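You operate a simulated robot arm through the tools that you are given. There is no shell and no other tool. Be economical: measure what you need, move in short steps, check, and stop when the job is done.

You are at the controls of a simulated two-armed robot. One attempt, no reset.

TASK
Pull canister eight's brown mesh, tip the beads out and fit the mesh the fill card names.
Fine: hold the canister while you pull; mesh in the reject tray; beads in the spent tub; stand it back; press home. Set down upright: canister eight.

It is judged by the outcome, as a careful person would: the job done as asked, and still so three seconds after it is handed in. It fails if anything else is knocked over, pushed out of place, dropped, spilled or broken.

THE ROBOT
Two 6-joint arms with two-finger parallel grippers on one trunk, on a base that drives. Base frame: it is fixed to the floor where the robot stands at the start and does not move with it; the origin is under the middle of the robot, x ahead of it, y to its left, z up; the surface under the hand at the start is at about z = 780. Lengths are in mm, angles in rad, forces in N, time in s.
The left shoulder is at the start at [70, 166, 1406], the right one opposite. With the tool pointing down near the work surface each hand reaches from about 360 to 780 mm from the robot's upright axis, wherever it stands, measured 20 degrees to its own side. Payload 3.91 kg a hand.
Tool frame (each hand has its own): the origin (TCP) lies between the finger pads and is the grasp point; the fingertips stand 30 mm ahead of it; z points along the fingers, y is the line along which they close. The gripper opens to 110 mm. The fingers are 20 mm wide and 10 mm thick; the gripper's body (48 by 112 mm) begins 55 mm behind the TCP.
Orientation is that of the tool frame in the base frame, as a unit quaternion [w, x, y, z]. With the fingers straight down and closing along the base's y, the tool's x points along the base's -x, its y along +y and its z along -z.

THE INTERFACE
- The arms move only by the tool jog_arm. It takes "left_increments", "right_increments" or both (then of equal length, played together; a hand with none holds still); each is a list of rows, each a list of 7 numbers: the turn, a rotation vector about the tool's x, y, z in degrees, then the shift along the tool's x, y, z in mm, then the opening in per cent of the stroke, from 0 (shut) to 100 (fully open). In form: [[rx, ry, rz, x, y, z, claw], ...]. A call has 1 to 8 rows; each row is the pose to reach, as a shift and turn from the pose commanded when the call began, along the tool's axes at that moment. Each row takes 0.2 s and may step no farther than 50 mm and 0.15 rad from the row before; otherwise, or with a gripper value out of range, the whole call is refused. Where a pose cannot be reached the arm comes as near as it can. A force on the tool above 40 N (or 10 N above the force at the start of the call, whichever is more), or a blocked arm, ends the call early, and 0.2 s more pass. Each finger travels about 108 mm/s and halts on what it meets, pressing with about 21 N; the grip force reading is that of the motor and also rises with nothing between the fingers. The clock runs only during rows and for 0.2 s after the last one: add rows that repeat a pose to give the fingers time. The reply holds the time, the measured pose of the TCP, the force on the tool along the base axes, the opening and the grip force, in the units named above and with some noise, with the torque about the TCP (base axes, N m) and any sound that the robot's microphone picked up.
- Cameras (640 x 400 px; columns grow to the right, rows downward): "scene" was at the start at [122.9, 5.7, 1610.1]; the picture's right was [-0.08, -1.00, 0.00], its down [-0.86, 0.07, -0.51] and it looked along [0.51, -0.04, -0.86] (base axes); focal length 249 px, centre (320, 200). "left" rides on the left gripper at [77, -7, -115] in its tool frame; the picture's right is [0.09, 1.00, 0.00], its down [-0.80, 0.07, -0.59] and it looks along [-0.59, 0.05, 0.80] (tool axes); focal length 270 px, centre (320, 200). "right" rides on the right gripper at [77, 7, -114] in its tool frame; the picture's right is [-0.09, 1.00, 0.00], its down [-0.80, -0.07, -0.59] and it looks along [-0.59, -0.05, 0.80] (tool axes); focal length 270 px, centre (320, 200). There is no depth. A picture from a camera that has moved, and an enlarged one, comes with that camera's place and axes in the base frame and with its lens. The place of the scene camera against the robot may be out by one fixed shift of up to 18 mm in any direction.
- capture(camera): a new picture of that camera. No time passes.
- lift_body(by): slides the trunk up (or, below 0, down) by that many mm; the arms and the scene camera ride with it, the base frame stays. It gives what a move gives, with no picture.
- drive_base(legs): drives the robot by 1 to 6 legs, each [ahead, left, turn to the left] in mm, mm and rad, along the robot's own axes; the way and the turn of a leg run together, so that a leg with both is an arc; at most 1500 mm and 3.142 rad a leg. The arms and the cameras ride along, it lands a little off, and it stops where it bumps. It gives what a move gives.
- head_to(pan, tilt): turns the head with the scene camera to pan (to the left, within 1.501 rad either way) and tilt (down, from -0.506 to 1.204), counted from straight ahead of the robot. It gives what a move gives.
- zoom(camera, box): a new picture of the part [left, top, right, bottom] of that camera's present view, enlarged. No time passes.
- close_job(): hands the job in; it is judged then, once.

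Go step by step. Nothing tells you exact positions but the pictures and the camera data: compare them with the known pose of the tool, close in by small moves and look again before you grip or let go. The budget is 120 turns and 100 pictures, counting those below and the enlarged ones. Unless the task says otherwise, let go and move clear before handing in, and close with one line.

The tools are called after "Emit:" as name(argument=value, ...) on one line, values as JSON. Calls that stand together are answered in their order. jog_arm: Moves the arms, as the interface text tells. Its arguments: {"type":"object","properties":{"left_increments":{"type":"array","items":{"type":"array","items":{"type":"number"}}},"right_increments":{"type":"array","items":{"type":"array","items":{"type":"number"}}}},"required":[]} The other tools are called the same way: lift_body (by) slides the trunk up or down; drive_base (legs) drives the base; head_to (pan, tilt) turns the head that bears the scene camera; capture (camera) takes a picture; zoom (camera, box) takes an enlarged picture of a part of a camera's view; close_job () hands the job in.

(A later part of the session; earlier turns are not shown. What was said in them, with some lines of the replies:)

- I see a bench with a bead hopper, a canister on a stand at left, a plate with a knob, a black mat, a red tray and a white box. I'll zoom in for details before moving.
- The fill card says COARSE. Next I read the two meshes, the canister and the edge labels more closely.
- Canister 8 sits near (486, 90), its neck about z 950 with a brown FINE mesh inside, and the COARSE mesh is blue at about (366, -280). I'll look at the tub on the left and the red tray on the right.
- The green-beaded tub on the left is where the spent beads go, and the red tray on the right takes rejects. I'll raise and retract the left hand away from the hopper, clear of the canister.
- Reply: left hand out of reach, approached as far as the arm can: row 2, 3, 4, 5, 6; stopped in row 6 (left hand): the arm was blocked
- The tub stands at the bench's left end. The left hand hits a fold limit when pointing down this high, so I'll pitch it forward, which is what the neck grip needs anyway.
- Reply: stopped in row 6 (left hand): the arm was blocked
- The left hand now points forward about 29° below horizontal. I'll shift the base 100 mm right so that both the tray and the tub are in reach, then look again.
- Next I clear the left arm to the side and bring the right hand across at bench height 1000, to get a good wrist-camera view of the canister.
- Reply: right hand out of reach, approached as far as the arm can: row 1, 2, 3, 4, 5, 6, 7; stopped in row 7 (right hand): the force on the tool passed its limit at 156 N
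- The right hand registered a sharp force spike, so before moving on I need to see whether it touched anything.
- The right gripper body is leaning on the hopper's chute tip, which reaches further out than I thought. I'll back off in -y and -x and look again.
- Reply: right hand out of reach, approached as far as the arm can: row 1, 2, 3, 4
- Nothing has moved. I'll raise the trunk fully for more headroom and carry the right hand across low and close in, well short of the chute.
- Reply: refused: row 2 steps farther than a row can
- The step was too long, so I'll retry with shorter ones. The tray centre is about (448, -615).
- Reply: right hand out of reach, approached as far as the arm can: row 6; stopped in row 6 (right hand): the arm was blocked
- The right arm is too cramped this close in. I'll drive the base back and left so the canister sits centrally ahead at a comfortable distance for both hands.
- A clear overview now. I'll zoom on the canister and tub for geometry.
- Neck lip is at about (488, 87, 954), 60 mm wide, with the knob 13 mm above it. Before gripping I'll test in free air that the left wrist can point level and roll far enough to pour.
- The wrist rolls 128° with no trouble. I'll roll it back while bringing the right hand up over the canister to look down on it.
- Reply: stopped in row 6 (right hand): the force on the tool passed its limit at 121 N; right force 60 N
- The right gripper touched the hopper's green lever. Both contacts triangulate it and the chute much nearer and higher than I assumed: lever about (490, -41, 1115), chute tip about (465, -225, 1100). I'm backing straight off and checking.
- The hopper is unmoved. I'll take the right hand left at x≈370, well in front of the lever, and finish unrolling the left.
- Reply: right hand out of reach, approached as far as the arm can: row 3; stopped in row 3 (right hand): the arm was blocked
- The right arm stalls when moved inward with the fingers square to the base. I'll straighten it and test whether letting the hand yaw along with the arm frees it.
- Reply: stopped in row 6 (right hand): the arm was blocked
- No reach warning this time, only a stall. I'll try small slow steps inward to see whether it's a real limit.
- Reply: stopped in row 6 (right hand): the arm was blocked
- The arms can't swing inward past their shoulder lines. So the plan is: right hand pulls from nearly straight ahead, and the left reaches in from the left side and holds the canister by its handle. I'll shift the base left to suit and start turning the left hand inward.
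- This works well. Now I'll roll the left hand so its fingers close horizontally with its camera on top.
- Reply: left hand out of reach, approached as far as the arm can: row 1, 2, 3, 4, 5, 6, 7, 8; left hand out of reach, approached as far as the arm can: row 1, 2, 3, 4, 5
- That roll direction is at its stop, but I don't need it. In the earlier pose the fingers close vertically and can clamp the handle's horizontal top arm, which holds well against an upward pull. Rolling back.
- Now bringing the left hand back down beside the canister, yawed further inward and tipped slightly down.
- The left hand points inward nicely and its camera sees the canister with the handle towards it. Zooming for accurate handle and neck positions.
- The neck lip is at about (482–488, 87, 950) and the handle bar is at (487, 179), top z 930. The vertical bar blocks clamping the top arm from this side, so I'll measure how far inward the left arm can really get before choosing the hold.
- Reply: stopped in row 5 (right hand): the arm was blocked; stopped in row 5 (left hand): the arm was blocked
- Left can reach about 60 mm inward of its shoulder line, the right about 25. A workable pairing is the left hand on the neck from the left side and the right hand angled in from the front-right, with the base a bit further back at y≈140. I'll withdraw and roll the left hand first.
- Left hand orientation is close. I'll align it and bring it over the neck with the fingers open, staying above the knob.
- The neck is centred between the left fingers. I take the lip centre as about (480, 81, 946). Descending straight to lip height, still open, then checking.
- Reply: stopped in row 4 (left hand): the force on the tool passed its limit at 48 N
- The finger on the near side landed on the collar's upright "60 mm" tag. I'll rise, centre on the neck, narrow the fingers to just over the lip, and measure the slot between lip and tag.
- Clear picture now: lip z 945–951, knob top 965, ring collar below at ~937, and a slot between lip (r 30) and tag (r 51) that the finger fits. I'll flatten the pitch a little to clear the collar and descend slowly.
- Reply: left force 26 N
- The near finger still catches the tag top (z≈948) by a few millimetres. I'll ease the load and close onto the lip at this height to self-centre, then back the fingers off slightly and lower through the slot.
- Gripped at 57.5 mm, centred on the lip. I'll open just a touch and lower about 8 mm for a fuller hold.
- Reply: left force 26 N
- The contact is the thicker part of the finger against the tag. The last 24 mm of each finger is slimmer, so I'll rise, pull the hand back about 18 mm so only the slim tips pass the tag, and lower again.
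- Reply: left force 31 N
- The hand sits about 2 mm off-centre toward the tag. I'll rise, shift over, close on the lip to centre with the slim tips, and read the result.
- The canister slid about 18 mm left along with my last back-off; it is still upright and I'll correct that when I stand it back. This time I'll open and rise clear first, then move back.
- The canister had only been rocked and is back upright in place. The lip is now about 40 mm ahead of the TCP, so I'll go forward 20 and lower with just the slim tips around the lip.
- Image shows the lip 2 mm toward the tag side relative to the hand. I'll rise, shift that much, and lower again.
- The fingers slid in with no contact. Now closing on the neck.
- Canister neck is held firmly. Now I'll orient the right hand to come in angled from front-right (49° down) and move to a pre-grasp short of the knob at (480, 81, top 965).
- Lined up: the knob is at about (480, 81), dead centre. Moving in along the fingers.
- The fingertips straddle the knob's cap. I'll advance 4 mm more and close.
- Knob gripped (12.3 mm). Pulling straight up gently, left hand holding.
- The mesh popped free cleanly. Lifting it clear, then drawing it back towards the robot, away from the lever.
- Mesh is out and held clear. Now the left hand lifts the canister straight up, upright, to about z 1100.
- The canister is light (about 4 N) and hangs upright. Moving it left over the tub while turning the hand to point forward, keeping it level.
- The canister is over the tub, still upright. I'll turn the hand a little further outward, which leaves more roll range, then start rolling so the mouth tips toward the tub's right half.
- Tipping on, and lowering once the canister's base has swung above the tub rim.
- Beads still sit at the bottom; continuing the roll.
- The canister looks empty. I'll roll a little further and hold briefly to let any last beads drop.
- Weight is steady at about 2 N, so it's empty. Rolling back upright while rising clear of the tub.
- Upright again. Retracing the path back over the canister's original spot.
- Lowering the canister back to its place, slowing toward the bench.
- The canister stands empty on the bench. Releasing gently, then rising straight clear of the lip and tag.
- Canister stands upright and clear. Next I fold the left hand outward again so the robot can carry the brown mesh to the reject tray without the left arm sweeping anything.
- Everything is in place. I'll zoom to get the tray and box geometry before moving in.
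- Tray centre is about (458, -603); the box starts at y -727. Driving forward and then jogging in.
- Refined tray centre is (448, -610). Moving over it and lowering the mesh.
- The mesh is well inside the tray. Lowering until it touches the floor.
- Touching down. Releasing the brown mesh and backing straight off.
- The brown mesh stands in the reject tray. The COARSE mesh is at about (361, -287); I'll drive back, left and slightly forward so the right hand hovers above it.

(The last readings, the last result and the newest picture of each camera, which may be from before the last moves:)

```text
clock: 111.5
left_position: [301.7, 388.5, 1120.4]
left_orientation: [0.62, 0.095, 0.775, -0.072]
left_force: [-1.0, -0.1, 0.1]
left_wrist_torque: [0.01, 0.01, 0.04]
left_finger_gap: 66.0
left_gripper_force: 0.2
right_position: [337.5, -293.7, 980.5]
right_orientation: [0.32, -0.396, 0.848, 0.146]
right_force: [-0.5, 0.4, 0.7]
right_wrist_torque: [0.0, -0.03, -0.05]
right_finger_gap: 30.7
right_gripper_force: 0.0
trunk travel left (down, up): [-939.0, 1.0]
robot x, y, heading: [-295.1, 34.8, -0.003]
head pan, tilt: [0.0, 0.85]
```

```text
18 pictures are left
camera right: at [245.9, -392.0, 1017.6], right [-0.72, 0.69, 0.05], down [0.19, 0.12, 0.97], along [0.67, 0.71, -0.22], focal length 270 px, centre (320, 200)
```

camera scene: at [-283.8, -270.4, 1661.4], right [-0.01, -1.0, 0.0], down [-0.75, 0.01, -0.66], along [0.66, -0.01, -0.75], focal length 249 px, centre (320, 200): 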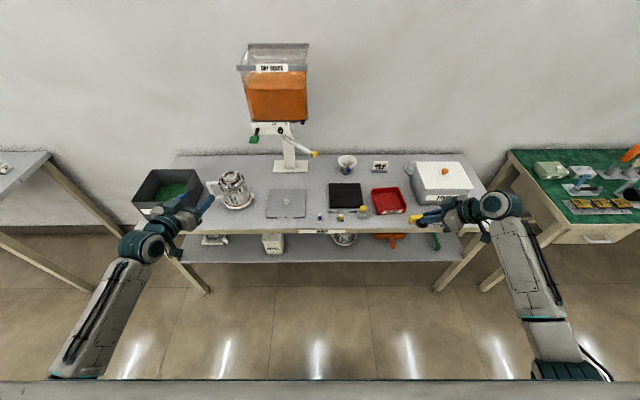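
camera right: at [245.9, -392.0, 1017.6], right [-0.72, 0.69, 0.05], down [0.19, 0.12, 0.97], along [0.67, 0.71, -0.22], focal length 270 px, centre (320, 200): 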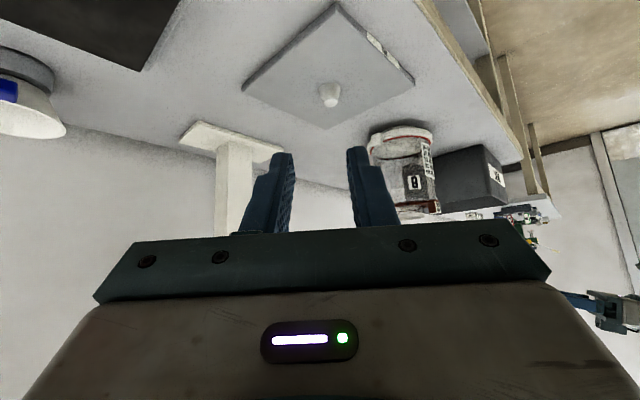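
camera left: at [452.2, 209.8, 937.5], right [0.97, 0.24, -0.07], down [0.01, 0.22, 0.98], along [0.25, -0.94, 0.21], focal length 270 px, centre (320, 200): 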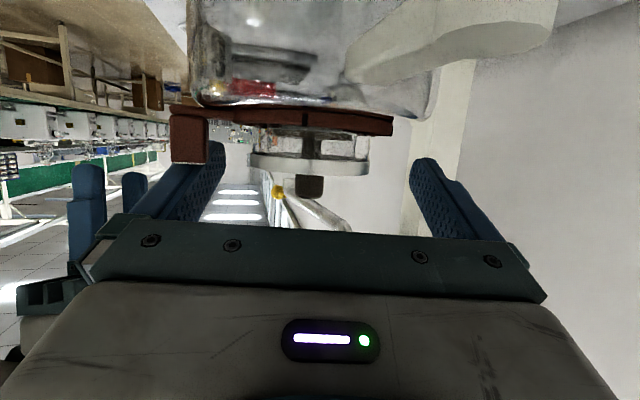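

Emit:
jog_arm(right_increments=[[0, 0, 0, 23, -4.3, 24.3, 28], [0, 0, 0, 45.7, -8.7, 48.5, 28], [0, 0, 0, 68.5, -13, 72.8, 28]])

Emit:
capture(camera="right")

```text
clock: 112.3
left_position: [310.7, 388.3, 1114.2]
left_orientation: [0.616, 0.094, 0.779, -0.073]
left_force: [0.0, 0.5, -0.4]
left_wrist_torque: [0.02, -0.01, -0.01]
left_finger_gap: 66.2
left_gripper_force: 0.0
right_position: [351.5, -306.8, 873.7]
right_orientation: [0.316, -0.396, 0.849, 0.147]
right_force: [0.3, -0.3, 0.6]
right_wrist_torque: [0.02, 0.0, -0.02]
right_finger_gap: 30.8
right_gripper_force: 0.1
trunk travel left (down, up): [-939.0, 1.0]
robot x, y, heading: [-296.3, 31.8, -0.001]
head pan, tilt: [0.0, 0.85]
```

```text
17 pictures are left
camera right: at [258.7, -404.3, 911.1], right [-0.72, 0.69, 0.06], down [0.19, 0.12, 0.97], along [0.67, 0.71, -0.22], focal length 270 px, centre (320, 200)
```

right: 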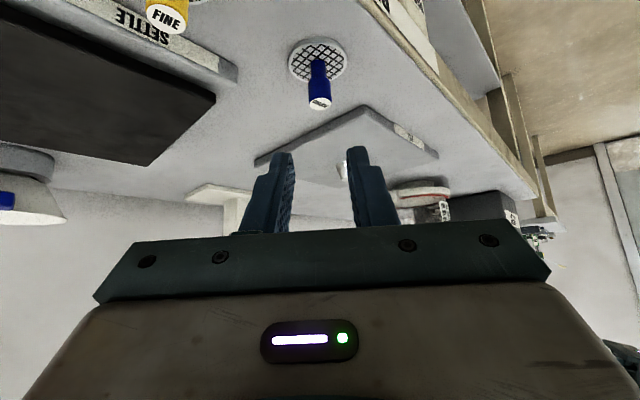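

COARSE mesh confirmed at (362, -287), knob top 813. Going down onto it.

Emit:
jog_arm(right_increments=[[0, 0, 0, 3, 4.7, 6, 28], [0, 0, 0, 10, 4.7, 18, 28], [0, 0, 0, 17, 4.7, 30, 28], [0, 0, 0, 21.5, 4.7, 38, 28], [0, 0, 0, 23.4, 4.7, 41.6, 28]])

Emit:
zoom(camera="right", box=[200, 40, 440, 190])

```text
clock: 113.5
left_position: [308.7, 389.2, 1114.6]
left_orientation: [0.617, 0.094, 0.778, -0.072]
left_force: [0.0, -0.9, -0.7]
left_wrist_torque: [-0.01, 0.0, 0.03]
left_finger_gap: 66.1
left_gripper_force: 0.1
right_position: [353.6, -296.2, 829.6]
right_orientation: [0.316, -0.396, 0.849, 0.147]
right_force: [-0.4, 0.1, 0.0]
right_wrist_torque: [0.02, -0.01, 0.0]
right_finger_gap: 30.8
right_gripper_force: 0.1
trunk travel left (down, up): [-939.0, 1.0]
robot x, y, heading: [-296.8, 31.6, -0.004]
head pan, tilt: [0.0, 0.85]
```

```text
2.67 times, centred on (320, 115) of right
camera zoom: at [261.8, -393.3, 866.7], right [-0.72, 0.69, 0.06], down [0.19, 0.12, 0.97], along [0.67, 0.71, -0.22], focal length 721 px, centre (320, 427)
```

zoom: 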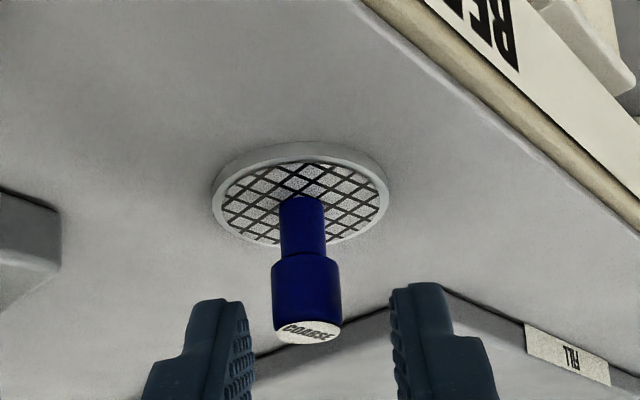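

Emit:
jog_arm(right_increments=[[0, 0, 0, 2, -2.5, 3, 28], [0, 0, 0, 3.6, -2.5, 5, 28], [0, 0, 0, 3.6, -2.5, 5, 14], [0, 0, 0, 3.6, -2.5, 5, 4], [0, 0, 0, 3.6, -2.5, 5, 4], [0, 0, 0, 3.6, -2.5, 5, 4]])

Emit:
jog_arm(right_increments=[[0, 0, 0, -6.5, 0, -7.5, 4], [0, 0, 0, -19.6, 0, -22.6, 4], [0, 0, 0, -45.9, 0, -52.7, 4], [0, 0, 0, -72, 0, -82.8, 4], [0, 0, 0, -98, 0, -113, 4]])

Emit:
zoom(camera="right", box=[200, 40, 440, 190])

```text
clock: 114.9
left_position: [310.4, 389.4, 1114.5]
left_orientation: [0.617, 0.094, 0.778, -0.072]
left_force: [0.2, -1.1, 0.5]
left_wrist_torque: [0.0, 0.02, 0.0]
left_finger_gap: 65.9
left_gripper_force: 0.0
right_position: [356.2, -297.3, 824.0]
right_orientation: [0.316, -0.396, 0.85, 0.147]
right_force: [0.5, 0.3, -1.0]
right_wrist_torque: [-0.01, 0.04, -0.01]
right_finger_gap: 12.4
right_gripper_force: 20.9
trunk travel left (down, up): [-939.0, 1.0]
robot x, y, heading: [-293.2, 34.3, -0.003]
head pan, tilt: [0.0, 0.85]
```

```text
clock: 116.1
left_position: [310.3, 388.8, 1115.2]
left_orientation: [0.617, 0.094, 0.778, -0.073]
left_force: [0.2, -0.8, 0.2]
left_wrist_torque: [0.0, -0.01, -0.01]
left_finger_gap: 66.0
left_gripper_force: 0.0
right_position: [356.0, -294.1, 972.8]
right_orientation: [0.316, -0.396, 0.85, 0.147]
right_force: [-0.6, -0.8, -0.1]
right_wrist_torque: [0.01, 0.02, 0.01]
right_finger_gap: 12.4
right_gripper_force: 21.0
trunk travel left (down, up): [-939.0, 1.0]
robot x, y, heading: [-292.0, 34.8, -0.007]
head pan, tilt: [0.0, 0.85]
```

```text
2.67 times, centred on (320, 115) of right
camera zoom: at [264.3, -392.2, 1010.6], right [-0.72, 0.69, 0.06], down [0.2, 0.12, 0.97], along [0.67, 0.71, -0.22], focal length 721 px, centre (320, 427)
```

zoom: 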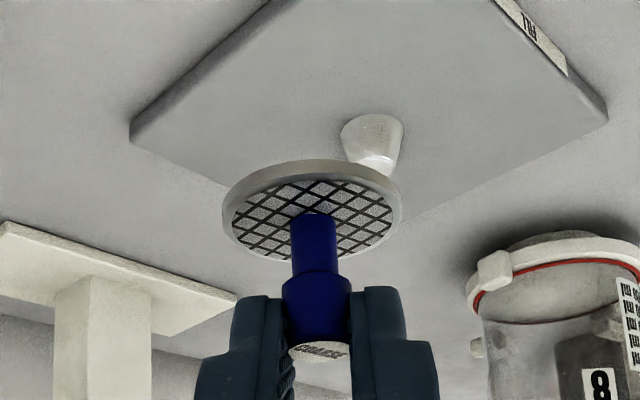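

The COARSE mesh is held straight. Driving left, then bringing the right hand across at x≈356 in front of the hopper parts.

Emit:
drive_base(legs=[[0, 108, 0.005]])

Emit:
jog_arm(right_increments=[[0, 0, 0, -30, 20, 3, 4], [0, 0, 0, -55, 46, 13, 4], [0, 0, 0, -80, 72, 23, 4], [0, 0, 0, -105, 97, 33, 4], [0, 0, 0, -130, 122, 44, 4], [0, 0, 0, -155, 144, 54, 4]])

```text
clock: 117.2
left_position: [308.7, 498.4, 1115.8]
left_orientation: [0.617, 0.094, 0.778, -0.071]
left_force: [0.5, -0.1, -0.3]
left_wrist_torque: [0.0, 0.01, 0.02]
left_finger_gap: 66.0
left_gripper_force: 0.2
right_position: [357.8, -185.9, 972.5]
right_orientation: [0.316, -0.398, 0.848, 0.148]
right_force: [0.1, 0.2, -0.3]
right_wrist_torque: [0.02, 0.05, 0.02]
right_finger_gap: 12.4
right_gripper_force: 20.7
trunk travel left (down, up): [-939.0, 1.0]
robot x, y, heading: [-292.3, 142.8, 0.004]
head pan, tilt: [0.0, 0.85]
```

```text
clock: 118.7
left_position: [308.3, 504.1, 1115.0]
left_orientation: [0.618, 0.091, 0.778, -0.072]
left_force: [-0.3, 0.6, 0.8]
left_wrist_torque: [-0.04, -0.01, 0.0]
left_finger_gap: 66.2
left_gripper_force: 0.0
right_position: [346.9, 29.8, 1034.0]
right_orientation: [0.315, -0.398, 0.849, 0.147]
right_force: [0.7, 1.0, -0.5]
right_wrist_torque: [-0.02, -0.06, 0.02]
right_finger_gap: 12.4
right_gripper_force: 20.6
trunk travel left (down, up): [-939.0, 1.0]
robot x, y, heading: [-292.8, 142.5, -0.003]
head pan, tilt: [0.0, 0.85]
```

Emit:
drive_base(legs=[[70, 0, 0]])

Emit:
capture(camera="right")

```text
clock: 119.7
left_position: [373.3, 499.0, 1118.6]
left_orientation: [0.619, 0.094, 0.776, -0.073]
left_force: [-0.5, 0.3, 0.4]
left_wrist_torque: [0.02, -0.01, 0.01]
left_finger_gap: 66.1
left_gripper_force: 0.1
right_position: [410.0, 26.0, 1038.2]
right_orientation: [0.318, -0.397, 0.848, 0.146]
right_force: [-0.3, 0.4, 0.3]
right_wrist_torque: [-0.02, -0.02, -0.03]
right_finger_gap: 12.5
right_gripper_force: 20.7
trunk travel left (down, up): [-939.0, 1.0]
robot x, y, heading: [-224.2, 141.4, -0.001]
head pan, tilt: [0.0, 0.85]
```

```text
14 pictures are left
camera right: at [318.9, -71.5, 1075.1], right [-0.72, 0.69, 0.05], down [0.19, 0.12, 0.97], along [0.67, 0.71, -0.22], focal length 270 px, centre (320, 200)
```

right: 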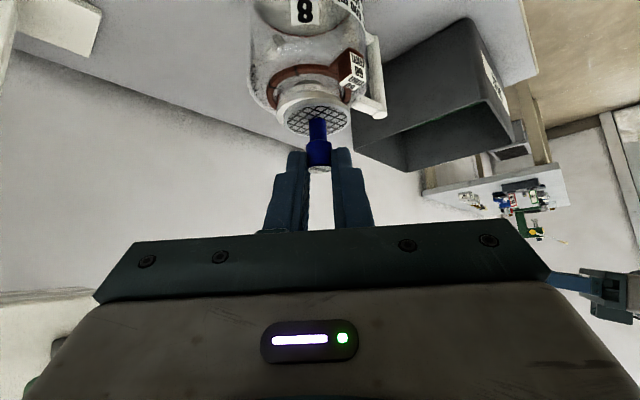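

Moving to hover just above the mouth for the final alignment.

Emit:
jog_arm(right_increments=[[0, 0, 0, -15, -6, 21.4, 4], [0, 0, 0, -30, -12, 42.8, 4], [0, 0, 0, -45, -17.8, 64.2, 4], [0, 0, 0, -45, -17.8, 64.2, 4]])

Emit:
zoom(camera="right", box=[200, 20, 440, 170])

Emit:
zoom(camera="scene", box=[300, 170, 380, 220])

```text
clock: 120.7
left_position: [379.2, 499.8, 1114.6]
left_orientation: [0.616, 0.094, 0.779, -0.073]
left_force: [-0.8, -0.5, -1.1]
left_wrist_torque: [0.0, -0.01, 0.03]
left_finger_gap: 65.9
left_gripper_force: 0.0
right_position: [480.4, 74.7, 1015.4]
right_orientation: [0.315, -0.397, 0.849, 0.148]
right_force: [0.2, -0.6, 0.4]
right_wrist_torque: [0.0, -0.01, -0.02]
right_finger_gap: 12.5
right_gripper_force: 20.7
trunk travel left (down, up): [-939.0, 1.0]
robot x, y, heading: [-221.5, 145.0, -0.003]
head pan, tilt: [0.0, 0.85]
```

```text
2.67 times, centred on (320, 95) of right
camera zoom: at [388.0, -21.8, 1052.0], right [-0.72, 0.69, 0.06], down [0.19, 0.12, 0.97], along [0.66, 0.71, -0.22], focal length 721 px, centre (320, 480)
```

zoom: 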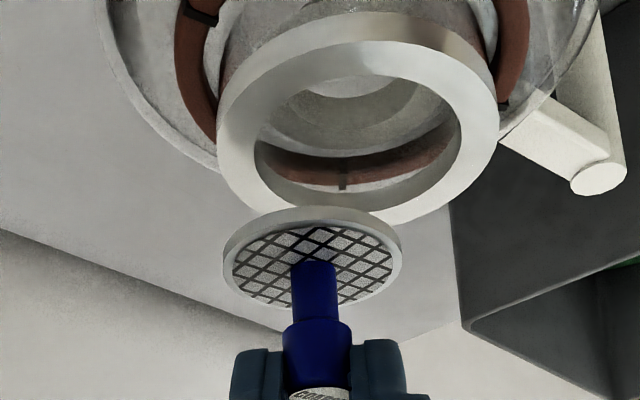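

```text
8.00 times, centred on (340, 195) of scene
camera zoom: at [-88.5, 153.2, 1661.3], right [0.0, -1.0, 0.0], down [-0.75, 0.0, -0.66], along [0.66, 0.0, -0.75], focal length 1989 px, centre (160, 240)
```

zoom: 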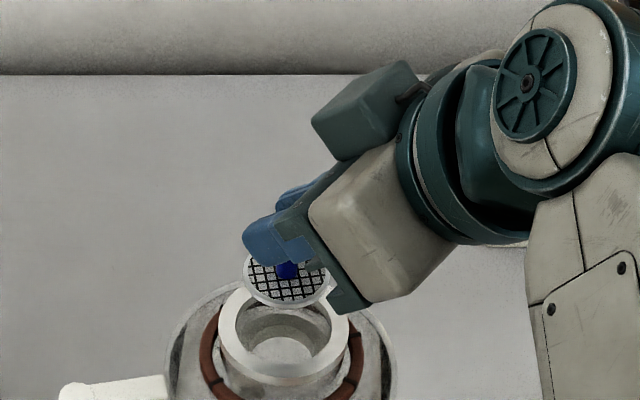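

By both cameras the mesh is about 13–15 mm too far forward of the mouth. Correcting and lowering to just above the lip.

Emit:
jog_arm(right_increments=[[0, 0, 0, 7.3, 4.6, 1.5, 4], [0, 0, 0, 14.7, 9.3, 3.1, 4], [0, 0, 0, 14.7, 9.3, 3.1, 4]])

Emit:
zoom(camera="right", box=[200, 20, 440, 170])

Emit:
zoom(camera="scene", box=[300, 170, 380, 220])

```text
clock: 121.5
left_position: [378.4, 500.3, 1115.1]
left_orientation: [0.618, 0.094, 0.777, -0.073]
left_force: [-0.7, -0.2, -0.3]
left_wrist_torque: [-0.03, -0.01, -0.01]
left_finger_gap: 65.7
left_gripper_force: 0.1
right_position: [465.9, 73.7, 1002.8]
right_orientation: [0.316, -0.398, 0.849, 0.148]
right_force: [-0.3, 0.8, -0.4]
right_wrist_torque: [-0.04, -0.01, 0.0]
right_finger_gap: 12.4
right_gripper_force: 21.3
trunk travel left (down, up): [-939.0, 1.0]
robot x, y, heading: [-223.6, 138.9, -0.002]
head pan, tilt: [0.0, 0.85]
```

```text
2.67 times, centred on (320, 95) of right
camera zoom: at [374.8, -23.8, 1039.9], right [-0.72, 0.69, 0.06], down [0.19, 0.12, 0.97], along [0.66, 0.71, -0.22], focal length 721 px, centre (320, 480)
```

zoom: 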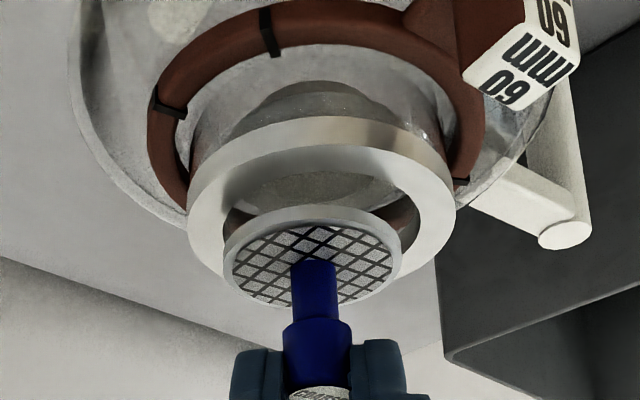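

```text
8.00 times, centred on (340, 195) of scene
camera zoom: at [-89.6, 153.2, 1661.4], right [0.0, -1.0, 0.0], down [-0.75, 0.0, -0.66], along [0.66, 0.0, -0.75], focal length 1989 px, centre (160, 240)
```

zoom: 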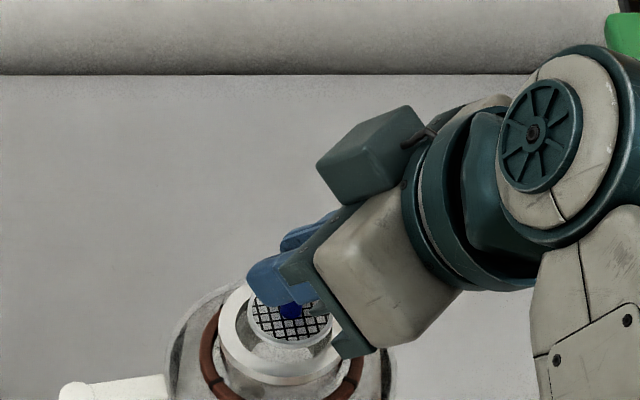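

Now nearly concentric; about 3 mm more to the left is needed. Correcting and lowering gently into the mouth, watching forces.

Emit:
jog_arm(right_increments=[[0, 0, 0, -1.3, 2.7, 1.1, 4], [0, 0, 0, 1.3, 2.7, 4.1, 4], [0, 0, 0, 3.9, 2.7, 7.1, 4], [0, 0, 0, 6.6, 2.7, 10.1, 4]])

Emit:
zoom(camera="right", box=[200, 20, 440, 170])

```text
clock: 122.5
left_position: [379.0, 500.7, 1113.7]
left_orientation: [0.617, 0.093, 0.778, -0.072]
left_force: [0.7, 0.0, -0.1]
left_wrist_torque: [-0.02, -0.01, 0.01]
left_finger_gap: 65.9
left_gripper_force: 0.0
right_position: [464.7, 74.6, 991.3]
right_orientation: [0.315, -0.397, 0.849, 0.147]
right_force: [0.2, 0.4, -1.2]
right_wrist_torque: [-0.04, 0.0, 0.02]
right_finger_gap: 12.4
right_gripper_force: 20.7
trunk travel left (down, up): [-939.0, 1.0]
robot x, y, heading: [-224.1, 142.3, -0.002]
head pan, tilt: [0.0, 0.85]
```

```text
2.67 times, centred on (320, 95) of right
camera zoom: at [373.7, -21.6, 1028.6], right [-0.72, 0.69, 0.06], down [0.19, 0.12, 0.97], along [0.66, 0.71, -0.22], focal length 721 px, centre (320, 480)
```

zoom: 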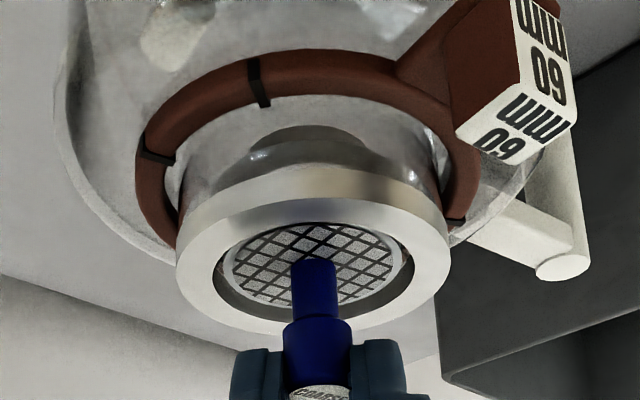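

The mesh is inside the mouth and concentric. Pressing straight down to seat it.

Emit:
jog_arm(right_increments=[[0, 0, 0, 2.6, 0, 3, 4], [0, 0, 0, 5.2, 0, 6, 4], [0, 0, 0, 7.2, 0, 8.3, 4], [0, 0, 0, 9.2, 0, 10.5, 4], [0, 0, 0, 10.5, 0, 12, 4]])

Emit:
zoom(camera="right", box=[200, 20, 440, 170])

```text
clock: 123.7
left_position: [376.2, 500.6, 1115.4]
left_orientation: [0.617, 0.093, 0.778, -0.072]
left_force: [-0.4, -0.2, -0.1]
left_wrist_torque: [-0.02, 0.01, -0.01]
left_finger_gap: 66.1
left_gripper_force: 0.0
right_position: [464.5, 77.1, 978.9]
right_orientation: [0.319, -0.397, 0.848, 0.146]
right_force: [0.8, 1.9, 16.0]
right_wrist_torque: [0.19, -0.09, -0.03]
right_finger_gap: 12.4
right_gripper_force: 21.1
trunk travel left (down, up): [-939.0, 1.0]
robot x, y, heading: [-221.3, 140.4, -0.001]
head pan, tilt: [0.0, 0.85]
```

```text
2.67 times, centred on (320, 95) of right
camera zoom: at [373.3, -21.1, 1015.1], right [-0.72, 0.69, 0.05], down [0.19, 0.12, 0.97], along [0.67, 0.71, -0.22], focal length 721 px, centre (320, 480)
```

zoom: 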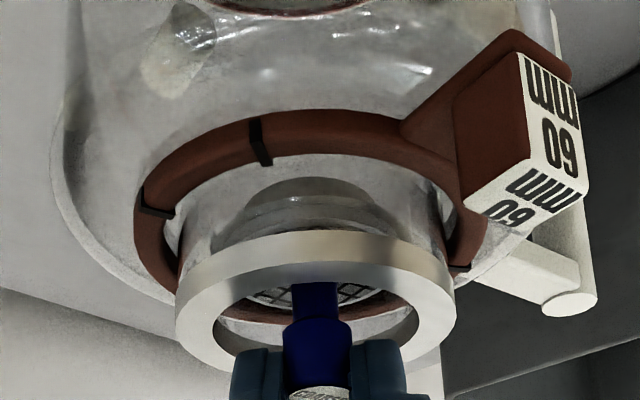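

Resistance of 16 N about where it should seat. Pressing further.

Emit:
jog_arm(right_increments=[[0, 0, 0, 1, 0, 1.1, 4], [0, 0, 0, 2, 0, 2.3, 4], [0, 0, 0, 3, 0, 3.4, 4], [0, 0, 0, 4, 0, 4.6, 4], [0, 0, 0, 5, 0, 5.7, 4]])

```text
clock: 124.9
left_position: [377.3, 500.8, 1115.1]
left_orientation: [0.618, 0.093, 0.778, -0.072]
left_force: [-0.9, 0.2, -0.9]
left_wrist_torque: [-0.02, -0.01, -0.01]
left_finger_gap: 65.9
left_gripper_force: 0.1
right_position: [462.5, 76.2, 969.8]
right_orientation: [0.317, -0.397, 0.849, 0.146]
right_force: [3.4, 0.4, 17.2]
right_wrist_torque: [0.12, -0.28, -0.05]
right_finger_gap: 12.3
right_gripper_force: 20.8
trunk travel left (down, up): [-939.0, 1.0]
robot x, y, heading: [-220.4, 142.3, -0.006]
head pan, tilt: [0.0, 0.85]
```

Emit:
zoom(camera="right", box=[200, 20, 440, 170])

```text
2.67 times, centred on (320, 95) of right
camera zoom: at [372.1, -22.1, 1006.7], right [-0.72, 0.69, 0.06], down [0.19, 0.12, 0.97], along [0.66, 0.71, -0.22], focal length 721 px, centre (320, 480)
```

zoom: 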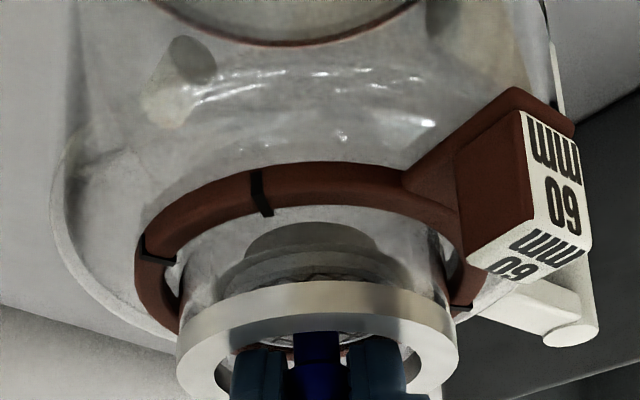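

The fingers slid down on the knob, so the mesh is at its stop or a firm friction fit. I'll open slightly, rise off the knob, and check its height against the lip.

Emit:
jog_arm(right_increments=[[0, 0, 0, -1, 0, -1.1, 8], [0, 0, 0, -1, 0, -1.1, 15], [0, 0, 0, -1, 0, -1.1, 15], [0, 0, 0, -8, 0, -9, 17], [0, 0, 0, -18, 0, -20, 24], [0, 0, 0, -34, 0, -39, 24], [0, 0, 0, -50, 0, -57, 10]])

Emit:
capture(camera="right")

```text
clock: 126.5
left_position: [378.7, 500.4, 1115.6]
left_orientation: [0.617, 0.093, 0.778, -0.072]
left_force: [0.7, 0.4, 1.3]
left_wrist_torque: [0.0, 0.02, -0.02]
left_finger_gap: 66.0
left_gripper_force: 0.1
right_position: [463.5, 76.6, 1043.5]
right_orientation: [0.314, -0.397, 0.849, 0.148]
right_force: [-0.1, -0.4, 0.4]
right_wrist_torque: [-0.02, 0.03, 0.02]
right_finger_gap: 10.8
right_gripper_force: 0.0
trunk travel left (down, up): [-939.0, 1.0]
robot x, y, heading: [-223.6, 143.8, -0.004]
head pan, tilt: [0.0, 0.85]
```

```text
6 pictures are left
camera right: at [372.3, -21.5, 1080.8], right [-0.72, 0.69, 0.06], down [0.19, 0.12, 0.97], along [0.66, 0.71, -0.22], focal length 270 px, centre (320, 200)
```

right: 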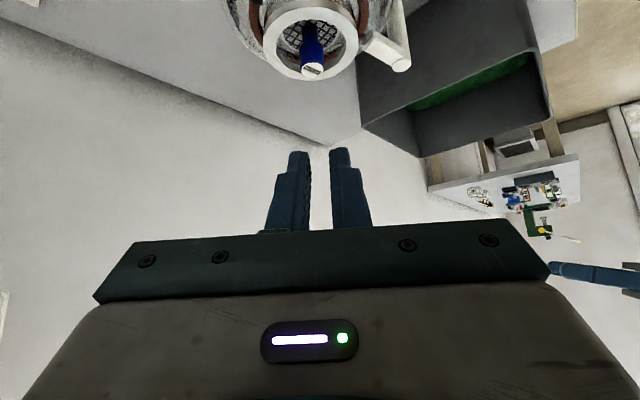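

The knob now stands roughly 14–15 mm proud of the lip, about as the old one did. To be sure it's home, I'll press on the knob's top with closed fingers.

Emit:
jog_arm(right_increments=[[0, 0, 0, 6.5, 0, 7.5, 0], [0, 0, 0, 16.4, 0, 18.8, 0], [0, 0, 0, 26.2, 0, 30.1, 0], [0, 0, 0, 29.5, 0, 33.9, 0], [0, 0, 0, 32.1, 0, 36.9, 0], [0, 0, 0, 34.1, 0, 39.2, 0], [0, 0, 0, 36, 0, 41.4, 0]])

```text
clock: 128.1
left_position: [377.1, 499.0, 1116.3]
left_orientation: [0.618, 0.093, 0.777, -0.072]
left_force: [-0.3, 0.2, 0.2]
left_wrist_torque: [-0.01, 0.01, -0.02]
left_finger_gap: 65.7
left_gripper_force: 0.1
right_position: [464.6, 76.2, 992.9]
right_orientation: [0.319, -0.397, 0.848, 0.146]
right_force: [1.9, -3.1, 18.8]
right_wrist_torque: [0.11, -0.23, -0.05]
right_finger_gap: 0.0
right_gripper_force: 21.0
trunk travel left (down, up): [-939.0, 1.0]
robot x, y, heading: [-223.4, 139.5, -0.001]
head pan, tilt: [0.0, 0.85]
```

Contact at knob height ≈964, matching the old mesh when seated. One firmer push.

Emit:
jog_arm(right_increments=[[0, 0, 0, 0.8, 0, 0.9, 0], [0, 0, 0, 1.6, 0, 1.8, 0], [0, 0, 0, 2.2, 0, 2.5, 0], [0, 0, 0, 2.6, 0, 3, 0], [0, 0, 0, 2.6, 0, 3, 0]])

Emit:
zoom(camera="scene", box=[290, 170, 386, 240])

```text
clock: 128.9
left_position: [378.7, 500.0, 1114.8]
left_orientation: [0.618, 0.093, 0.777, -0.072]
left_force: [0.8, 0.8, -0.6]
left_wrist_torque: [0.0, 0.03, -0.01]
left_finger_gap: 66.1
left_gripper_force: 0.1
right_position: [467.7, 76.9, 993.1]
right_orientation: [0.324, -0.398, 0.846, 0.146]
right_force: [-3.1, 0.0, 20.0]
right_wrist_torque: [0.16, -0.02, 0.05]
right_finger_gap: 0.3
right_gripper_force: 21.1
trunk travel left (down, up): [-939.0, 1.0]
robot x, y, heading: [-226.3, 146.1, -0.006]
head pan, tilt: [0.0, 0.85]
stopped in row 4 (right hand): the force on the tool passed its limit at 40 N (the readings are from after the stop); the commanded pose is now the measured one
```

```text
5.71 times, centred on (338, 205) of scene
camera zoom: at [-90.9, 153.1, 1661.2], right [0.0, -1.0, 0.0], down [-0.75, 0.0, -0.66], along [0.66, 0.0, -0.75], focal length 1421 px, centre (217, 171)
```

zoom: 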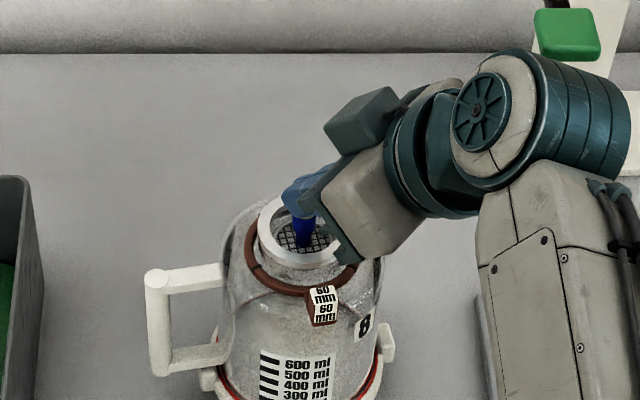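

It took 40 N without moving further, so the mesh is home. Withdrawing the right hand up and back, clear of the canister and lever.

Emit:
jog_arm(right_increments=[[0, 0, 0, -9.8, 0, -11.3, 0], [0, 0, 0, -21, 2, -25, 0], [0, 0, 0, -14.9, 23, -42, 0], [0, 0, 0, -2, 45, -60, 0], [0, 0, 0, 22, 68, -85, 0], [0, 0, 0, 45, 85, -105, 0]])

Emit:
drive_base(legs=[[-150, 0, 0]])

Emit:
capture(camera="scene")

Emit:
zoom(camera="scene", box=[300, 140, 396, 200])

```text
clock: 130.3
left_position: [376.8, 500.3, 1115.8]
left_orientation: [0.618, 0.093, 0.778, -0.072]
left_force: [0.3, -0.8, 0.1]
left_wrist_torque: [0.01, 0.01, -0.01]
left_finger_gap: 66.0
left_gripper_force: 0.2
right_position: [332.5, 49.4, 1040.5]
right_orientation: [0.32, -0.398, 0.847, 0.146]
right_force: [-0.5, 0.6, 0.4]
right_wrist_torque: [-0.01, -0.04, 0.03]
right_finger_gap: 0.0
right_gripper_force: 20.7
trunk travel left (down, up): [-939.0, 1.0]
robot x, y, heading: [-221.7, 140.7, -0.004]
head pan, tilt: [0.0, 0.85]
```

```text
clock: 131.7
left_position: [234.8, 499.5, 1113.3]
left_orientation: [0.616, 0.094, 0.779, -0.073]
left_force: [-0.1, -0.8, 0.1]
left_wrist_torque: [0.0, 0.0, 0.03]
left_finger_gap: 66.2
left_gripper_force: 0.1
right_position: [189.2, 50.0, 1037.0]
right_orientation: [0.32, -0.396, 0.848, 0.145]
right_force: [0.1, -0.9, -0.3]
right_wrist_torque: [0.01, 0.03, 0.03]
right_finger_gap: 0.1
right_gripper_force: 21.4
trunk travel left (down, up): [-939.0, 1.0]
robot x, y, heading: [-369.7, 143.6, -0.005]
head pan, tilt: [0.0, 0.85]
```

```text
4 pictures are left
camera scene: at [-232.6, 153.5, 1661.0], right [0.0, -1.0, 0.0], down [-0.75, 0.0, -0.66], along [0.66, 0.0, -0.75], focal length 249 px, centre (320, 200)
```

scene: 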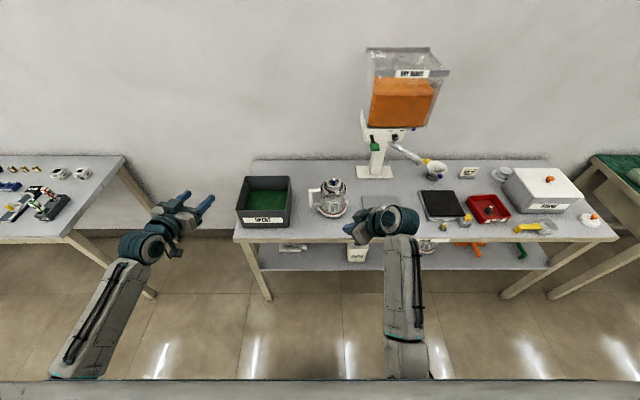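

```text
6.67 times, centred on (348, 170) of scene
camera zoom: at [-232.6, 153.5, 1661.0], right [0.0, -1.0, 0.0], down [-0.75, 0.0, -0.66], along [0.66, 0.0, -0.75], focal length 1657 px, centre (133, 400)
```

zoom: 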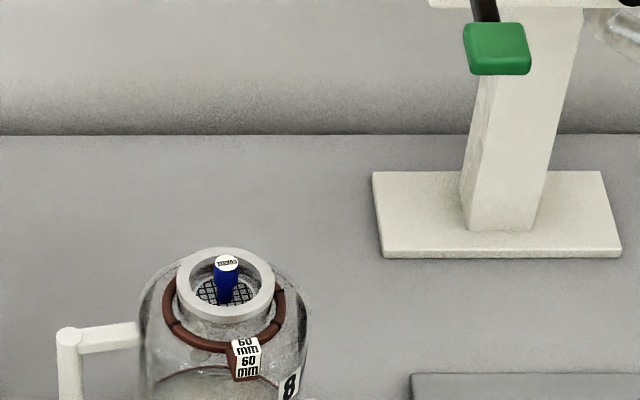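

The blue COARSE mesh sits level in the neck with both hands clear. One last check of the canister base and the bench around it.

Emit:
zoom(camera="scene", box=[230, 160, 390, 260])

```text
4.00 times, centred on (310, 210) of scene
camera zoom: at [-232.6, 153.5, 1661.0], right [0.0, -1.0, 0.0], down [-0.75, 0.0, -0.66], along [0.66, 0.0, -0.75], focal length 994 px, centre (360, 160)
```

zoom: 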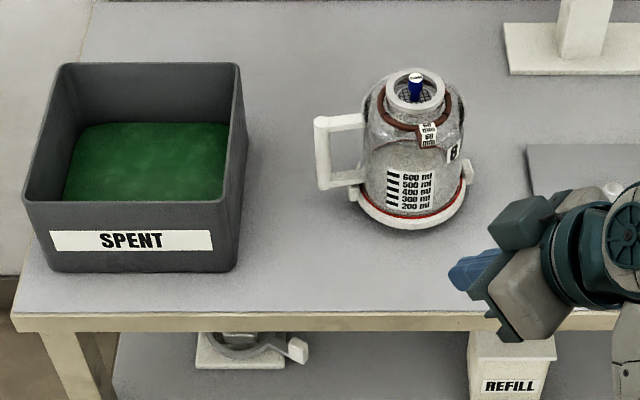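

The canister stands upright and empty with the COARSE mesh seated. The bench around it is clean and everything else is where it was, so I'm handing in.

Emit:
close_job()

```text
The job is handed in.
```

Canister eight is upright, empty and close to where it started, with the COARSE mesh the fill card names pressed home. The brown mesh is in the reject tray and the beads are in the spent tub. On the way, the right hand bumped the hopper's chute and its green lever; nothing moved or spilled that I could see.
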